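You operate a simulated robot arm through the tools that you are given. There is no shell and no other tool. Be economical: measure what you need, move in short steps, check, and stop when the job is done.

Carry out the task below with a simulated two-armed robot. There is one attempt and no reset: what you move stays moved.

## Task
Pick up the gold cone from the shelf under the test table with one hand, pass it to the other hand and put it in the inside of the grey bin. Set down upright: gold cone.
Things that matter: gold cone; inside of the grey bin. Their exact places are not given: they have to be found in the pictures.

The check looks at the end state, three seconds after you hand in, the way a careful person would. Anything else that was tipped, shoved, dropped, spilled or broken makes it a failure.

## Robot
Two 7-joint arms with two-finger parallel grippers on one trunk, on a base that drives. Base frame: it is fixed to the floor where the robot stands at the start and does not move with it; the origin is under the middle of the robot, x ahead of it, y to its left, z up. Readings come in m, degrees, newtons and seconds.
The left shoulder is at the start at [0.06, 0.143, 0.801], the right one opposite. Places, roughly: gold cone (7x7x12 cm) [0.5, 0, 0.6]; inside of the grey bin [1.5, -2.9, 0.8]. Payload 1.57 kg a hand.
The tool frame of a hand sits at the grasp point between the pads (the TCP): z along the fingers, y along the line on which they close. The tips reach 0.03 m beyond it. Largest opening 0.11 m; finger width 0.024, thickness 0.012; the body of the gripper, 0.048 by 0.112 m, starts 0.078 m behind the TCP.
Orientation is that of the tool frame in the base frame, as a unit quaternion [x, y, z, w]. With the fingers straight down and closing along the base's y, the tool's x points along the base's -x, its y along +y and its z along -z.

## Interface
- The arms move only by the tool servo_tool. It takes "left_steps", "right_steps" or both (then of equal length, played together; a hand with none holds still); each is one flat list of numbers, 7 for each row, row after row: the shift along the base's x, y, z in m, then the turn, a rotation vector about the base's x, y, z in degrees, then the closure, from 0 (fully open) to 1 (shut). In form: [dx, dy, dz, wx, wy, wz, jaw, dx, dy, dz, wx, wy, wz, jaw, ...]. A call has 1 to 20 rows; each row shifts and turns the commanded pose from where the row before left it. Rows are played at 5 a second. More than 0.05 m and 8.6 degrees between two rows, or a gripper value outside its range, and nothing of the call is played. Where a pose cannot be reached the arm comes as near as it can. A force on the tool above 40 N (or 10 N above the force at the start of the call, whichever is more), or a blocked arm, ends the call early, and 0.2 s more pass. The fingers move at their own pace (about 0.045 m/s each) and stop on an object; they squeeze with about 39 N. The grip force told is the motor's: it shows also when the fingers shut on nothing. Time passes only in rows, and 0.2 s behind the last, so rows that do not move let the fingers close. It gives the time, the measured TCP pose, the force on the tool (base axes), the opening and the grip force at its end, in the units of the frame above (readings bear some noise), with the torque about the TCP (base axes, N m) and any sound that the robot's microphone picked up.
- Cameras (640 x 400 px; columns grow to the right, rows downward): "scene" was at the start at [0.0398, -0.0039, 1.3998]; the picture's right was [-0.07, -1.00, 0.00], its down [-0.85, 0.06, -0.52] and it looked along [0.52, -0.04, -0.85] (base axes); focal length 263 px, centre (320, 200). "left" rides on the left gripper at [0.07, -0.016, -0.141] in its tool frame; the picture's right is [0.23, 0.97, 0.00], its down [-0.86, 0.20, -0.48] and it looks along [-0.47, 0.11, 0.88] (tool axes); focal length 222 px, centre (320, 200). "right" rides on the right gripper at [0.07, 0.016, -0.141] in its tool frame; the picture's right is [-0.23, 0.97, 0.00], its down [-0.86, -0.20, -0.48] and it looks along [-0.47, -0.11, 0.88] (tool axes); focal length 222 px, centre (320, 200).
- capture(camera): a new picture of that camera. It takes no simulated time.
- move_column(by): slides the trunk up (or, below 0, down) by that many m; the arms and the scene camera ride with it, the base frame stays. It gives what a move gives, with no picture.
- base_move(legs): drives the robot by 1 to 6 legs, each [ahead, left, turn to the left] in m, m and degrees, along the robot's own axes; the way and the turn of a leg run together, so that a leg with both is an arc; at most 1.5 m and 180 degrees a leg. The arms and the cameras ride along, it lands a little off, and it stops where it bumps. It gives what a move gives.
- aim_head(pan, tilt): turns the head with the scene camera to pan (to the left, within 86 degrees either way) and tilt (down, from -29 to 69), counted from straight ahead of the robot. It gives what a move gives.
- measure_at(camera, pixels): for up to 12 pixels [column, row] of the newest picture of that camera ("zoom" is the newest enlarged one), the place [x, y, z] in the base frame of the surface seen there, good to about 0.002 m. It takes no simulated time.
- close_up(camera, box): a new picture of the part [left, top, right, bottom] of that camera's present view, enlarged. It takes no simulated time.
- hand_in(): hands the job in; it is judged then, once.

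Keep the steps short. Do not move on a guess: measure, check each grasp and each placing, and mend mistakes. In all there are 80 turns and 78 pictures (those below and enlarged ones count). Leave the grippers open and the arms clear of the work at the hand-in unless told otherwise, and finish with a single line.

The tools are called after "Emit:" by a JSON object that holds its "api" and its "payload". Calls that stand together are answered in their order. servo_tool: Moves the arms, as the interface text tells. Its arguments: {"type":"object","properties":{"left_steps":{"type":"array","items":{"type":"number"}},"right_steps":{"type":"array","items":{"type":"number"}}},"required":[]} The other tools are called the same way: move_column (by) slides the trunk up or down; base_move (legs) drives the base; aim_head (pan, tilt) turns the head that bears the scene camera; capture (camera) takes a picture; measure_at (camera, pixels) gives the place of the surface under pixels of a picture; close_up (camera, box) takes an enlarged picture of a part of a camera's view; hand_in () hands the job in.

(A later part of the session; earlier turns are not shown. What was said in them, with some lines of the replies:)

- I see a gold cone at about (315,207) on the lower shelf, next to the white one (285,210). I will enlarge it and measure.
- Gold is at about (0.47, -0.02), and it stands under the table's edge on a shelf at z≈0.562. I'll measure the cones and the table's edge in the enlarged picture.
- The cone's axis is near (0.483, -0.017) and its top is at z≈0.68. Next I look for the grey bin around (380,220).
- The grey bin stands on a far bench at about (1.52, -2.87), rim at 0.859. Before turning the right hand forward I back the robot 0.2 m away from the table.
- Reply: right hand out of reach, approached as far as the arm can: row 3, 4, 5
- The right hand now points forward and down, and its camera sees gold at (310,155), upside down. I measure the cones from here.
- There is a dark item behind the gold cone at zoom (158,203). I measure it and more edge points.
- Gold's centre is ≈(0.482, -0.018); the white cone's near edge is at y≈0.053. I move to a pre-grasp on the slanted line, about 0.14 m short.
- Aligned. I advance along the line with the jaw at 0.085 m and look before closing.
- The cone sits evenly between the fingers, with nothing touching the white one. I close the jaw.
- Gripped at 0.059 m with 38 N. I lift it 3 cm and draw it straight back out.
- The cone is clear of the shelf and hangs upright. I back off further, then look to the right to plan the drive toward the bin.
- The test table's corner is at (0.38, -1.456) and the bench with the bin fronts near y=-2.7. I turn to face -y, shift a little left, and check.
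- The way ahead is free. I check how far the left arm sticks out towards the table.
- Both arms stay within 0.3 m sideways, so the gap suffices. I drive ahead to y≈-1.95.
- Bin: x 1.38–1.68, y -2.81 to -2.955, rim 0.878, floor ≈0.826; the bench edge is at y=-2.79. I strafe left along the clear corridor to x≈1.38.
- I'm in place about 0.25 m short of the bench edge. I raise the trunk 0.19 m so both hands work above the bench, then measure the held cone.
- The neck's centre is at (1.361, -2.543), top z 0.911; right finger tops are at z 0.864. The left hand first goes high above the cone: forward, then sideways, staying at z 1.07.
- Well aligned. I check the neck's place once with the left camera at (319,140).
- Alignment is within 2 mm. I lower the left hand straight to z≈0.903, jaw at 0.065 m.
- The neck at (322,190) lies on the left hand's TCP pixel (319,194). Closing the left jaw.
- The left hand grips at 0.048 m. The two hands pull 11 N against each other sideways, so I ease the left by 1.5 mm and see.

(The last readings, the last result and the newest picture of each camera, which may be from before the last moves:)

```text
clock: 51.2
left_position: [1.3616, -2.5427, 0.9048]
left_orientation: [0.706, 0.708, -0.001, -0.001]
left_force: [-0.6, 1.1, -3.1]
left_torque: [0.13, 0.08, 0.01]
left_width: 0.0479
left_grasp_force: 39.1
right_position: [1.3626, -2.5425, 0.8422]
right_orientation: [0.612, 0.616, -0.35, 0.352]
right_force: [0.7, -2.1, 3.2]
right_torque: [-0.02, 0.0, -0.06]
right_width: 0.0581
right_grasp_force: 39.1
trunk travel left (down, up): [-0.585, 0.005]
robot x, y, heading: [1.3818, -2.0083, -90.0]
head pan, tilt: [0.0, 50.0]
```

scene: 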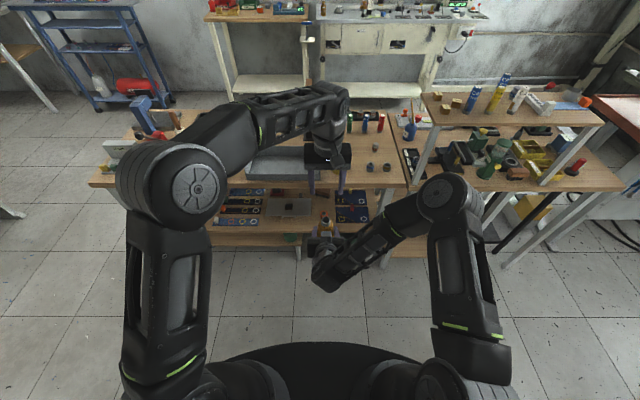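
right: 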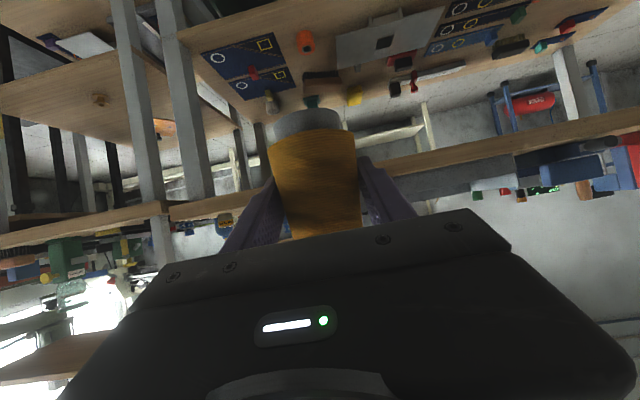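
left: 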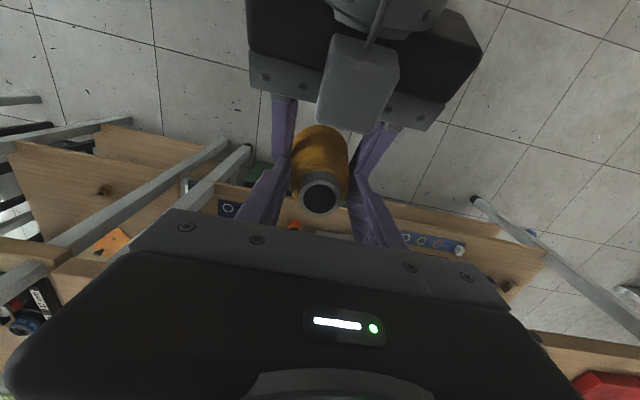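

The side load is gone. Now I open the right jaw slowly and check whether the left hand holds the cone alone.

Emit:
{"api": "servo_tool", "payload": {"right_steps": [0, 0, 0, 0, 0, 0, 0.45, 0, 0, 0, 0, 0, 0, 0.4, 0, 0, 0, 0, 0, 0, 0.3, 0, 0, 0, 0, 0, 0, 0.2, 0, 0, 0, 0, 0, 0, 0.2]}}

Emit:
{"api": "capture", "payload": {"camera": "right"}}

Emit:
{"api": "capture", "payload": {"camera": "left"}}

```text
clock: 52.4
left_position: [1.363, -2.5433, 0.9045]
left_orientation: [0.707, 0.708, 0.0, 0.0]
left_force: [0.4, -0.2, -0.1]
left_torque: [0.05, 0.02, 0.02]
left_width: 0.0479
left_grasp_force: 39.0
right_position: [1.3615, -2.5436, 0.8414]
right_orientation: [0.613, 0.615, -0.351, 0.35]
right_force: [-0.6, 0.6, -0.2]
right_torque: [-0.01, -0.01, 0.03]
right_width: 0.088
right_grasp_force: 0.0
trunk travel left (down, up): [-0.585, 0.005]
robot x, y, heading: [1.3786, -2.008, -89.9]
head pan, tilt: [0.0, 50.0]
```

```text
45 pictures are left
```

right: 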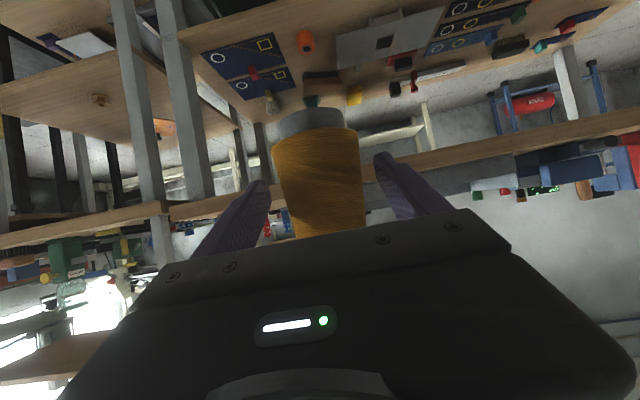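

```text
44 pictures are left
```

left: 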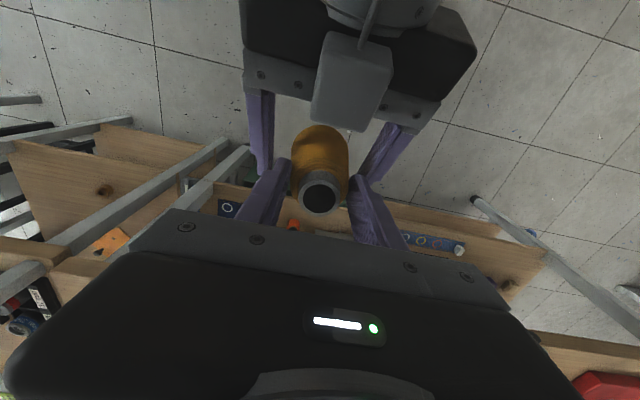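

The left hand holds the cone alone, steady. I withdraw the right hand backwards, then to the right.

Emit:
{"api": "servo_tool", "payload": {"right_steps": [0, 0.03, 0, 0, 0, 0, 0.1, 0, 0.035, 0, 0, 0, 0, 0, 0, 0.035, -0.01, 0, 0, 0, 0, -0.01, 0.02, -0.01, 0, 0, 0, 0, -0.04, 0, -0.01, 0, 0, 0, 0, -0.04, 0, 0, 0, 0, 0, 0, -0.04, 0, 0, 0, 0, 0, 0, -0.04, 0, 0, 0, 0, 0, 0]}}

Emit:
{"api": "capture", "payload": {"camera": "scene"}}

Emit:
{"api": "capture", "payload": {"camera": "left"}}

```text
clock: 54.2
left_position: [1.3639, -2.5434, 0.9046]
left_orientation: [0.707, 0.708, 0.001, 0.0]
left_force: [1.1, 0.6, -0.3]
left_torque: [0.03, 0.0, 0.03]
left_width: 0.0477
left_grasp_force: 38.6
right_position: [1.2485, -2.4595, 0.841]
right_orientation: [0.615, 0.614, -0.355, 0.345]
right_force: [0.9, 0.5, -0.9]
right_torque: [0.02, 0.0, 0.03]
right_width: 0.1102
right_grasp_force: 0.1
right hand out of reach, approached as far as the arm can: row 4, 5, 6, 7, 8
trunk travel left (down, up): [-0.585, 0.005]
robot x, y, heading: [1.3773, -2.0083, -90.1]
head pan, tilt: [0.0, 50.0]
```

```text
43 pictures are left
```

scene: 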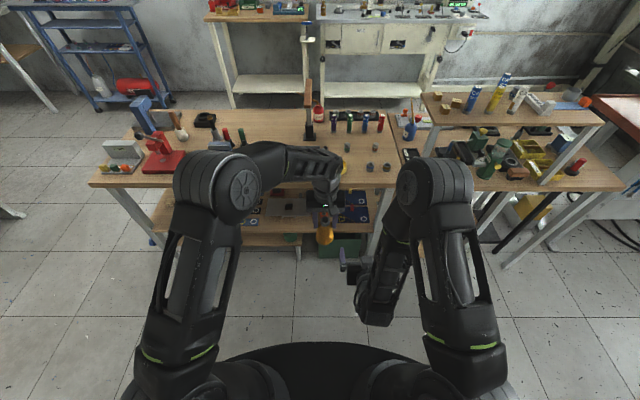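

```text
42 pictures are left
```

left: 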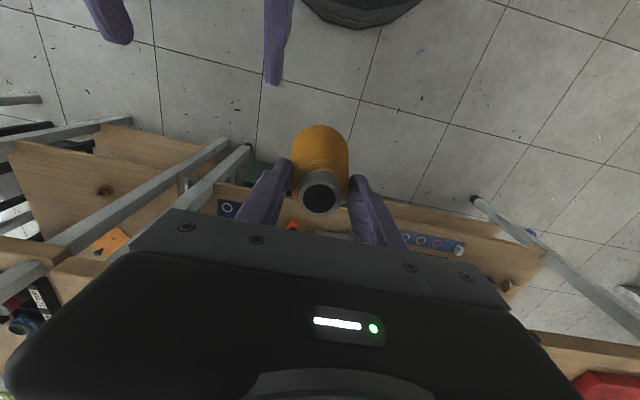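

The cone stays put. I bring the right hand back to its tucked, downward start pose so it clears the bench.

Emit:
{"api": "servo_tool", "payload": {"right_steps": [-0.01, 0, 0.03, 7.5, 0, 0, 0, -0.01, 0, 0.03, 7.5, 0, 0, 0, 0, 0.015, 0.03, 7.5, 0, 0, 0, 0, 0.015, 0.03, 7.5, 0, 0, 0, 0, 0.015, 0.03, 7.5, 0, 0, 0, 0, 0.015, 0.03, 7.5, 0, 0, 0, 0, 0.015, 0.03, 7.5, 0, 0, 0, 0, 0.015, 0.03, 7.5, 0, 0, 0, 0, 0, 0, 0, 0, 0, 0]}}

Emit:
{"api": "capture", "payload": {"camera": "scene"}}

```text
clock: 56.2
left_position: [1.3635, -2.544, 0.9038]
left_orientation: [0.706, 0.708, 0.001, 0.0]
left_force: [0.0, -0.2, -0.4]
left_torque: [-0.01, -0.01, -0.03]
left_width: 0.0479
left_grasp_force: 39.2
right_position: [1.2336, -2.388, 1.0751]
right_orientation: [0.706, 0.708, 0.004, -0.004]
right_force: [-0.1, 0.0, 0.1]
right_torque: [-0.01, -0.01, 0.02]
right_width: 0.1101
right_grasp_force: 0.0
right hand out of reach, approached as far as the arm can: row 1, 2
trunk travel left (down, up): [-0.585, 0.005]
robot x, y, heading: [1.3816, -2.0089, -89.7]
head pan, tilt: [0.0, 50.0]
```

```text
41 pictures are left
```

scene: 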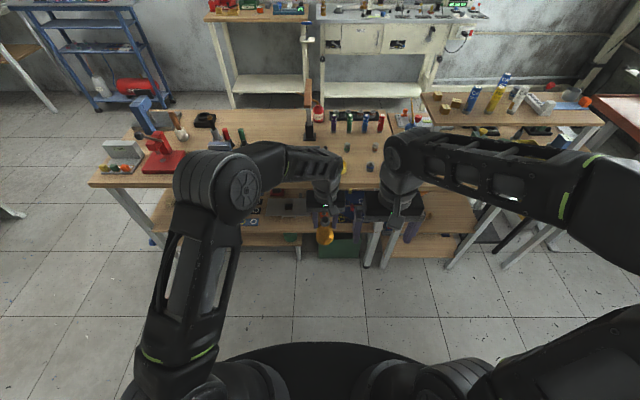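

Now I raise the cone to clear the rim (base ≈0.92) and move it sideways to the bin's x of 1.53.

Emit:
{"api": "servo_tool", "payload": {"left_steps": [0, 0, 0.03, 0, 0, 0, 1, 0, 0, 0.035, 0, 0, 0, 1, 0, 0, 0.035, 0, 0, 0, 1, 0.02, 0, 0.03, 0, 0, 0, 1, 0.035, 0, 0, 0, 0, 0, 1, 0.035, 0, 0, 0, 0, 0, 1, 0.035, 0, 0, 0, 0, 0, 1, 0.035, 0, 0, 0, 0, 0, 1, 0, 0, 0, 0, 0, 0, 1]}}

Emit:
{"api": "capture", "payload": {"camera": "scene"}}

Emit:
{"api": "capture", "payload": {"camera": "left"}}

```text
clock: 58.2
left_position: [1.5217, -2.5433, 1.0324]
left_orientation: [0.707, 0.707, 0.001, 0.0]
left_force: [-0.7, 0.4, -1.8]
left_torque: [-0.01, 0.0, -0.04]
left_width: 0.048
left_grasp_force: 38.6
right_position: [1.2327, -2.3869, 1.0739]
right_orientation: [0.707, 0.708, 0.004, -0.004]
right_force: [-0.5, 0.1, -0.2]
right_torque: [-0.01, -0.02, 0.03]
right_width: 0.1102
right_grasp_force: 0.1
trunk travel left (down, up): [-0.585, 0.005]
robot x, y, heading: [1.3814, -2.0093, -89.8]
head pan, tilt: [0.0, 50.0]
```

```text
40 pictures are left
```

scene: 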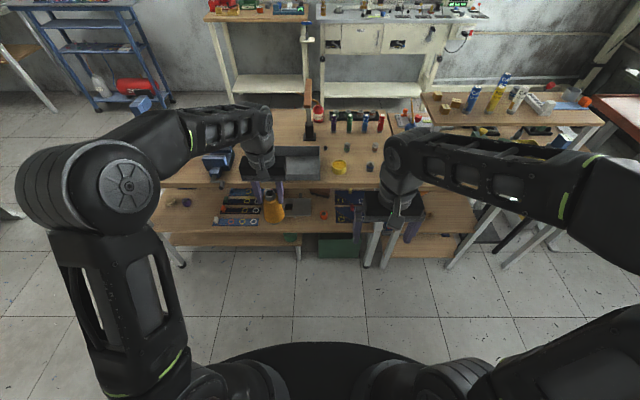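

```text
39 pictures are left
```

left: 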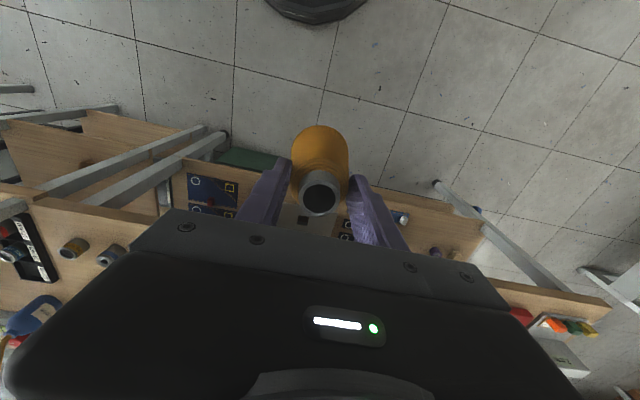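

Cone hangs upright and steady. I drive 0.22 m ahead.

Emit:
{"api": "base_move", "payload": {"legs": [[0.22, 0, 0]]}}

Emit:
{"api": "aim_head", "payload": {"pan": 8, "tilt": 55}}

Emit:
{"api": "close_up", "payload": {"camera": "scene", "box": [200, 100, 440, 250]}}

```text
clock: 59.9
left_position: [1.5212, -2.7604, 1.0323]
left_orientation: [0.707, 0.707, 0.001, 0.0]
left_force: [0.4, -0.8, -1.8]
left_torque: [0.0, 0.01, 0.0]
left_width: 0.0476
left_grasp_force: 39.1
right_position: [1.2335, -2.6037, 1.0736]
right_orientation: [0.706, 0.708, 0.003, -0.005]
right_force: [0.5, 0.7, -0.3]
right_torque: [0.0, -0.02, 0.02]
right_width: 0.1101
right_grasp_force: 0.1
trunk travel left (down, up): [-0.585, 0.005]
robot x, y, heading: [1.3806, -2.2262, -90.0]
head pan, tilt: [0.0, 50.0]
```

```text
clock: 60.6
left_position: [1.5206, -2.758, 1.0331]
left_orientation: [0.707, 0.707, 0.001, 0.0]
left_force: [-0.2, 0.0, -1.9]
left_torque: [0.0, 0.02, -0.01]
left_width: 0.0475
left_grasp_force: 39.5
right_position: [1.2332, -2.6037, 1.0734]
right_orientation: [0.707, 0.707, 0.002, -0.003]
right_force: [0.5, 0.2, 0.5]
right_torque: [-0.02, -0.01, -0.01]
right_width: 0.11
right_grasp_force: 0.0
trunk travel left (down, up): [-0.585, 0.005]
robot x, y, heading: [1.3778, -2.2246, -89.9]
head pan, tilt: [8.0, 55.0]
```

```text
2.67 times, centred on (320, 175) of scene
```

zoom: 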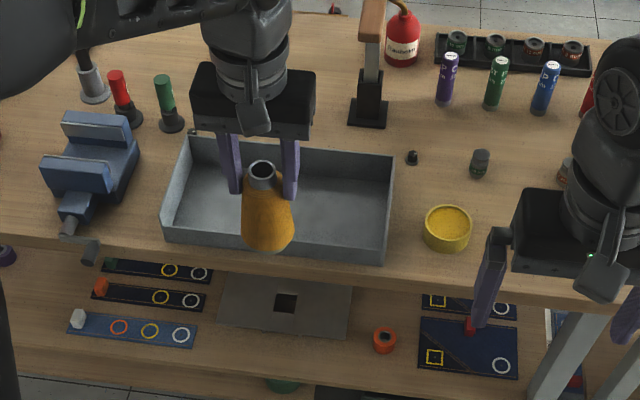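

Now the bin is clearly visible. I measure its walls and floor, and the cone.

Emit:
{"api": "measure_at", "payload": {"camera": "zoom", "pixels": [[190, 142], [394, 158], [388, 262], [165, 244], [340, 210], [215, 205], [300, 225], [345, 180], [262, 182], [268, 235], [340, 255], [340, 155]]}}

```text
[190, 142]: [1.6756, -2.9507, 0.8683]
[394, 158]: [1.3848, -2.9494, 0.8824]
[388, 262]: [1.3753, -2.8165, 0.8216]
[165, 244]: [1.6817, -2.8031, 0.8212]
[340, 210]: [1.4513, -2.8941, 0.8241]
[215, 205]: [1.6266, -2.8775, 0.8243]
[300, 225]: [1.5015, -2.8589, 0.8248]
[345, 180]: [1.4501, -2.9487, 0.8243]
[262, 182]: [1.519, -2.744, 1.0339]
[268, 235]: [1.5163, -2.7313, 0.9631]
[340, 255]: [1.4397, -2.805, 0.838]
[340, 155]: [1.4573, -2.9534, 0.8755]
```

The bin's interior is y -2.81 to -2.95, floor at 0.8245. I move the cone over its centre (y≈-2.879), still high.

Emit:
{"api": "servo_tool", "payload": {"left_steps": [0.002, -0.03, 0, 0, 0, 0, 1, 0.002, -0.03, 0, 0, 0, 0, 1, 0.001, -0.03, 0, 0, 0, 0, 1, 0, -0.03, 0, 0, 0, 0, 1, 0, 0, 0, 0, 0, 0, 1]}}

Emit:
{"api": "close_up", "payload": {"camera": "scene", "box": [200, 100, 440, 250]}}

Emit:
{"api": "capture", "payload": {"camera": "left"}}

```text
clock: 61.8
left_position: [1.5261, -2.8795, 1.0332]
left_orientation: [0.707, 0.707, 0.0, 0.0]
left_force: [0.7, 0.8, -0.5]
left_torque: [0.0, 0.02, -0.04]
left_width: 0.0476
left_grasp_force: 38.9
right_position: [1.2338, -2.6025, 1.0754]
right_orientation: [0.706, 0.708, 0.003, -0.004]
right_force: [0.6, -0.1, 0.7]
right_torque: [-0.02, -0.01, -0.03]
right_width: 0.1097
right_grasp_force: 0.1
trunk travel left (down, up): [-0.585, 0.005]
robot x, y, heading: [1.3788, -2.2208, -89.9]
head pan, tilt: [8.0, 55.0]
```

```text
2.67 times, centred on (320, 175) of scene
```

zoom: 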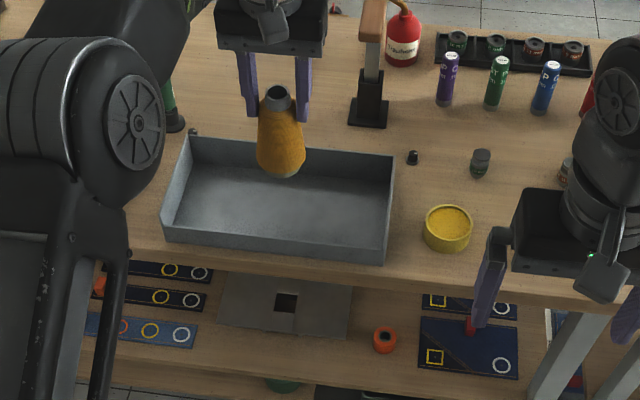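

```text
36 pictures are left
```

left: 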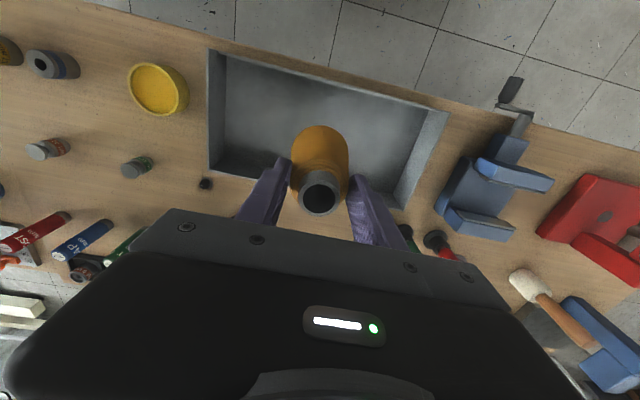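

Emit:
{"api": "measure_at", "payload": {"camera": "zoom", "pixels": [[280, 173], [280, 160], [258, 155], [304, 155], [268, 110], [290, 110], [278, 102]]}}

Emit:
{"api": "servo_tool", "payload": {"left_steps": [0, 0, -0.02, 0, 0, 0, 1, 0, 0, -0.02, 0, 0, 0, 1, 0, 0, -0.02, 0, 0, 0, 1, 0, 0, -0.015, 0, 0, 0, 1, 0, 0, 0, 0, 0, 0, 1]}}

Emit:
{"api": "close_up", "payload": {"camera": "scene", "box": [240, 125, 360, 200]}}

Emit:
{"api": "capture", "payload": {"camera": "left"}}

```text
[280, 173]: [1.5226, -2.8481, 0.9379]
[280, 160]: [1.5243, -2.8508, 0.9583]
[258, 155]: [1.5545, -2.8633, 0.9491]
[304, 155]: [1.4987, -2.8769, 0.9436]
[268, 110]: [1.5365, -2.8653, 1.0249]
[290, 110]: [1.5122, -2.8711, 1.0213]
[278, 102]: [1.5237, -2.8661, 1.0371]
```

```text
clock: 63.0
left_position: [1.5257, -2.88, 0.9577]
left_orientation: [0.707, 0.708, -0.001, 0.0]
left_force: [-0.2, -0.6, -1.5]
left_torque: [-0.01, -0.01, -0.04]
left_width: 0.0476
left_grasp_force: 38.3
right_position: [1.2346, -2.6034, 1.0732]
right_orientation: [0.707, 0.707, 0.003, -0.004]
right_force: [0.0, -0.4, -0.5]
right_torque: [0.03, 0.0, -0.02]
right_width: 0.1102
right_grasp_force: 0.0
trunk travel left (down, up): [-0.585, 0.005]
robot x, y, heading: [1.379, -2.2235, -90.2]
head pan, tilt: [8.0, 55.0]
```

```text
5.33 times, centred on (300, 162) of scene
```

zoom: 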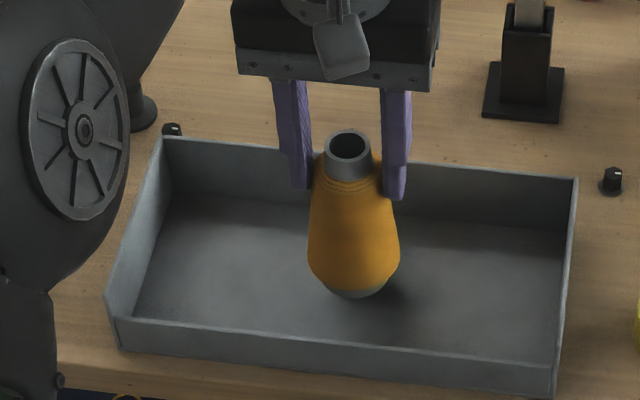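

```text
34 pictures are left
```

left: 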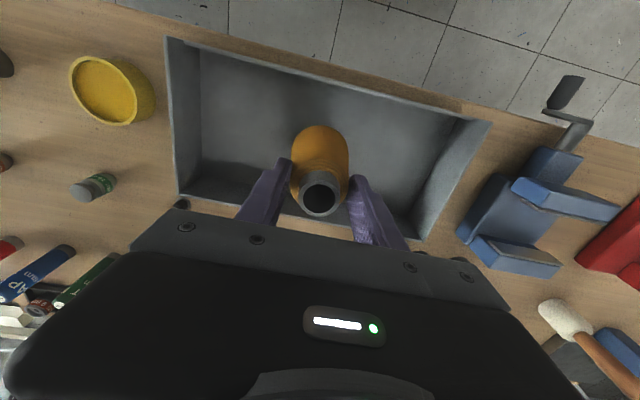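

Inside the rim now with about 2 cm left; the cone looks upright. I check the left arm's height at (80,130) and (35,340), and lower in small steps.

Emit:
{"api": "measure_at", "payload": {"camera": "zoom", "pixels": [[80, 130], [35, 340], [15, 390]]}}

Emit:
{"api": "servo_tool", "payload": {"left_steps": [0, 0, -0.008, 0, 0, 0, 1, 0, 0, -0.006, 0, 0, 0, 1, 0, 0, -0.003, 0, 0, 0, 1, 0, 0, 0, 0, 0, 0, 1]}}

```text
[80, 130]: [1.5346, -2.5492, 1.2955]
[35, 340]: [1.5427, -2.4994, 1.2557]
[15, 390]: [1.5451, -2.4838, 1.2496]
```

```text
clock: 64.0
left_position: [1.5274, -2.8796, 0.9414]
left_orientation: [0.707, 0.707, 0.001, 0.0]
left_force: [0.2, 0.1, -1.0]
left_torque: [0.0, -0.02, -0.03]
left_width: 0.0476
left_grasp_force: 39.3
right_position: [1.2338, -2.6041, 1.0743]
right_orientation: [0.706, 0.708, 0.002, -0.004]
right_force: [0.0, 0.1, 0.3]
right_torque: [-0.03, 0.01, -0.05]
right_width: 0.1101
right_grasp_force: 0.0
trunk travel left (down, up): [-0.585, 0.005]
robot x, y, heading: [1.3799, -2.2232, -90.0]
head pan, tilt: [8.0, 55.0]
```

The arm is high (z>1.24). No contact yet; I go down in 2 mm steps.

Emit:
{"api": "servo_tool", "payload": {"left_steps": [0, 0, -0.002, 0, 0, 0, 1, 0, 0, -0.002, 0, 0, 0, 1, 0, 0, -0.001, 0, 0, 0, 1, 0, 0, 0, 0, 0, 0, 1]}}

Emit:
{"api": "close_up", "payload": {"camera": "scene", "box": [270, 130, 350, 180]}}

```text
clock: 65.0
left_position: [1.5263, -2.8799, 0.9381]
left_orientation: [0.706, 0.708, -0.002, 0.002]
left_force: [2.4, 1.1, 19.9]
left_torque: [0.4, -0.03, -0.05]
left_width: 0.0476
left_grasp_force: 38.4
right_position: [1.2335, -2.6014, 1.0744]
right_orientation: [0.707, 0.708, 0.002, -0.004]
right_force: [0.1, 0.8, 0.0]
right_torque: [0.0, 0.0, 0.03]
right_width: 0.1098
right_grasp_force: 0.1
trunk travel left (down, up): [-0.585, 0.005]
robot x, y, heading: [1.3816, -2.2237, -90.0]
head pan, tilt: [8.0, 55.0]
```

```text
8.00 times, centred on (310, 155) of scene
```

zoom: 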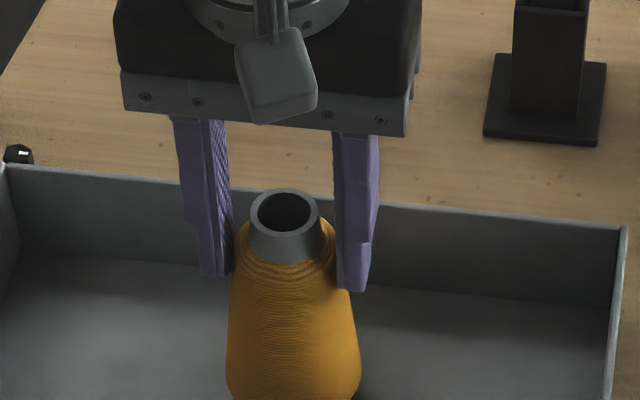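

The cone stands on the floor with 20 N of pressure. I ease up 1.5 mm, then open slowly.

Emit:
{"api": "servo_tool", "payload": {"left_steps": [0, 0, 0.0015, 0, 0, 0, 1, 0, 0, 0, 0, 0, 0, 1]}}

Emit:
{"api": "servo_tool", "payload": {"left_steps": [0, 0, 0, 0, 0, 0, 0.56, 0, 0, 0, 0, 0, 0, 0.53, 0, 0, 0, 0, 0, 0, 0.48, 0, 0, 0, 0, 0, 0, 0.4, 0, 0, 0, 0, 0, 0, 0.3, 0, 0, 0, 0, 0, 0, 0.3]}}

Emit:
{"api": "capture", "payload": {"camera": "left"}}

Emit:
{"api": "close_up", "payload": {"camera": "scene", "box": [240, 125, 360, 200]}}

```text
clock: 65.6
left_position: [1.5267, -2.8794, 0.9384]
left_orientation: [0.708, 0.707, -0.001, 0.002]
left_force: [2.9, -2.8, 17.6]
left_torque: [-0.15, -0.01, 0.02]
left_width: 0.0477
left_grasp_force: 38.9
right_position: [1.2333, -2.6021, 1.0744]
right_orientation: [0.706, 0.708, 0.001, -0.003]
right_force: [0.1, 0.8, -1.1]
right_torque: [0.0, 0.01, -0.04]
right_width: 0.1098
right_grasp_force: 0.0
trunk travel left (down, up): [-0.585, 0.005]
robot x, y, heading: [1.3783, -2.2249, -90.1]
head pan, tilt: [8.0, 55.0]
```

```text
clock: 67.0
left_position: [1.5254, -2.8804, 0.9368]
left_orientation: [0.707, 0.707, 0.0, 0.0]
left_force: [-0.1, -0.2, -0.8]
left_torque: [-0.01, 0.0, -0.01]
left_width: 0.0771
left_grasp_force: 0.1
right_position: [1.2343, -2.6032, 1.0734]
right_orientation: [0.706, 0.708, 0.002, -0.004]
right_force: [0.8, -0.4, -0.9]
right_torque: [0.0, -0.05, 0.01]
right_width: 0.1102
right_grasp_force: 0.0
trunk travel left (down, up): [-0.585, 0.005]
robot x, y, heading: [1.3795, -2.2205, -89.9]
head pan, tilt: [8.0, 55.0]
```

```text
32 pictures are left
```

left: 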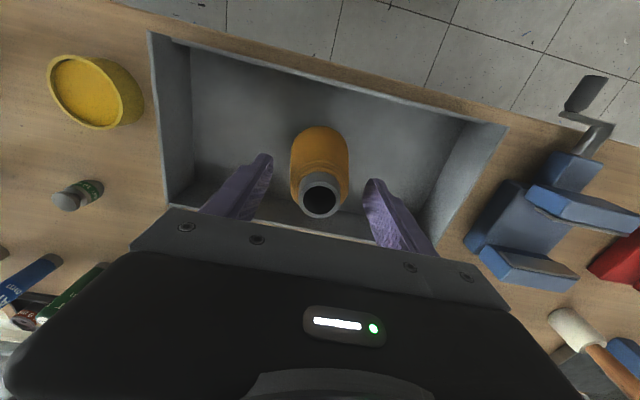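

```text
5.33 times, centred on (300, 162) of scene
```

zoom: 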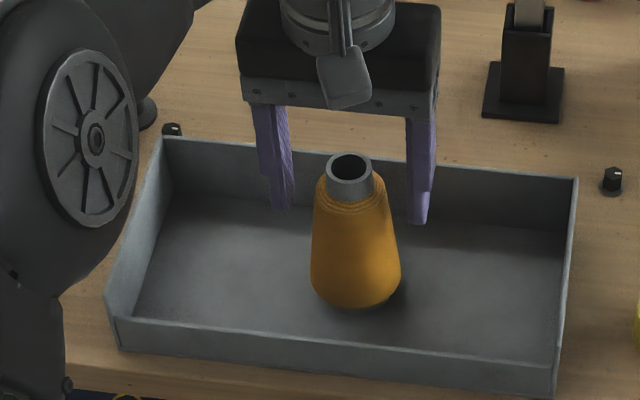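

The cone stands free and upright. I raise the left hand straight up, then pull it back and open it fully.

Emit:
{"api": "servo_tool", "payload": {"left_steps": [0, 0, 0.02, 0, 0, 0, 0.3, 0, 0, 0.03, 0, 0, 0, 0.3, 0, 0, 0.04, 0, 0, 0, 0.3, 0, 0, 0.04, 0, 0, 0, 0.2, 0, 0.04, 0.02, 0, 0, 0, 0, 0, 0.05, 0, 0, 0, 0, 0, 0, 0.05, 0, 0, 0, 0, 0, 0, 0.05, 0, 0, 0, 0, 0, 0, 0.05, 0, 0, 0, 0, 0, 0, 0, 0, 0, 0, 0, 0]}}

Emit:
{"api": "capture", "payload": {"camera": "scene"}}

Emit:
{"api": "close_up", "payload": {"camera": "scene", "box": [240, 125, 360, 200]}}

```text
clock: 69.2
left_position: [1.5239, -2.639, 1.0593]
left_orientation: [0.707, 0.708, 0.0, 0.0]
left_force: [0.0, 0.3, -0.4]
left_torque: [0.06, -0.01, -0.01]
left_width: 0.1102
left_grasp_force: 0.0
left hand out of reach, approached as far as the arm can: row 4
right_position: [1.2331, -2.6042, 1.0735]
right_orientation: [0.707, 0.708, 0.002, -0.004]
right_force: [-0.5, 0.1, -0.8]
right_torque: [-0.01, -0.02, 0.01]
right_width: 0.1098
right_grasp_force: 0.0
trunk travel left (down, up): [-0.585, 0.005]
robot x, y, heading: [1.3822, -2.2202, -89.9]
head pan, tilt: [8.0, 55.0]
```

```text
30 pictures are left
```

scene: 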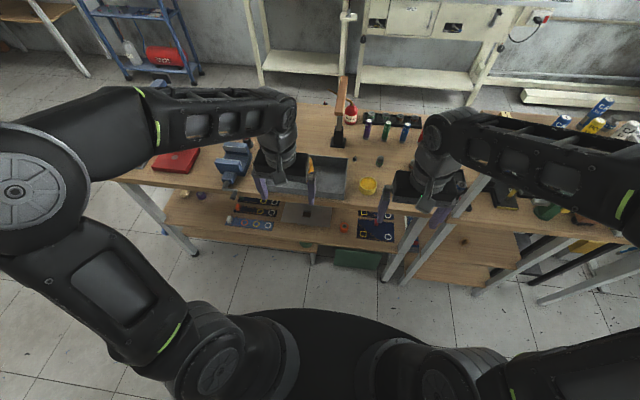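

```text
5.33 times, centred on (300, 162) of scene
```

zoom: 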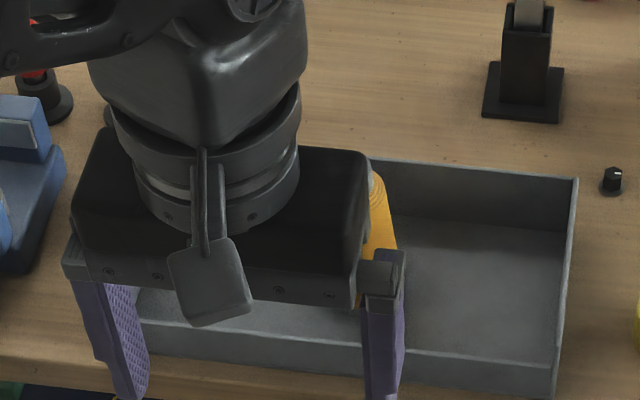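

The cone still stands; I back away 0.2 m for a clear final look.

Emit:
{"api": "base_move", "payload": {"legs": [[-0.2, 0, 0]]}}

Emit:
{"api": "aim_head", "payload": {"pan": 5, "tilt": 42}}

Emit:
{"api": "close_up", "payload": {"camera": "scene", "box": [200, 110, 440, 260]}}

```text
clock: 70.8
left_position: [1.5237, -2.4365, 1.059]
left_orientation: [0.707, 0.707, 0.001, 0.0]
left_force: [-0.9, -0.4, -0.1]
left_torque: [-0.04, -0.01, -0.03]
left_width: 0.1097
left_grasp_force: 0.1
right_position: [1.233, -2.401, 1.0733]
right_orientation: [0.707, 0.707, 0.001, -0.003]
right_force: [0.3, -0.3, -0.1]
right_torque: [-0.05, 0.01, 0.0]
right_width: 0.1097
right_grasp_force: 0.1
trunk travel left (down, up): [-0.585, 0.005]
robot x, y, heading: [1.3804, -2.0214, -90.2]
head pan, tilt: [8.0, 55.0]
```

```text
clock: 71.5
left_position: [1.5245, -2.4387, 1.06]
left_orientation: [0.707, 0.707, 0.0, 0.0]
left_force: [-0.8, -0.2, -1.0]
left_torque: [0.0, 0.01, 0.01]
left_width: 0.11
left_grasp_force: 0.0
right_position: [1.2332, -2.4025, 1.0738]
right_orientation: [0.707, 0.707, 0.002, -0.003]
right_force: [0.8, 0.8, -0.2]
right_torque: [0.0, 0.0, 0.01]
right_width: 0.1097
right_grasp_force: 0.1
trunk travel left (down, up): [-0.585, 0.005]
robot x, y, heading: [1.3787, -2.0166, -90.0]
head pan, tilt: [5.0, 42.0]
```

```text
2.67 times, centred on (320, 185) of scene
```

zoom: 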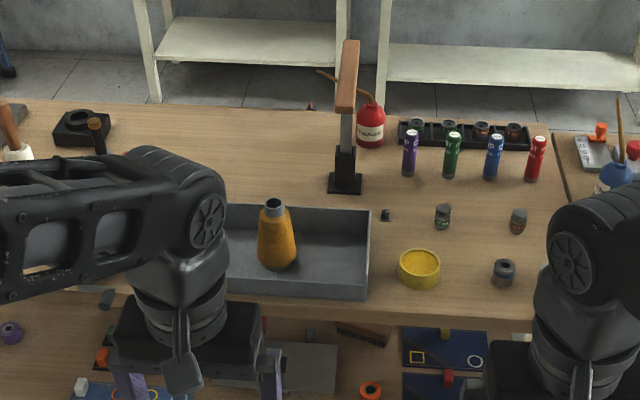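

The gold cone stands upright in the grey bin, nothing else has moved, and both hands are open and clear. I hand in.

Emit:
{"api": "hand_in", "payload": {}}

```text
The job is handed in.
```

The gold cone was picked up with the right hand, passed to the left hand, and stands upright inside the grey bin; both grippers are open and clear, and I saw nothing else disturbed.
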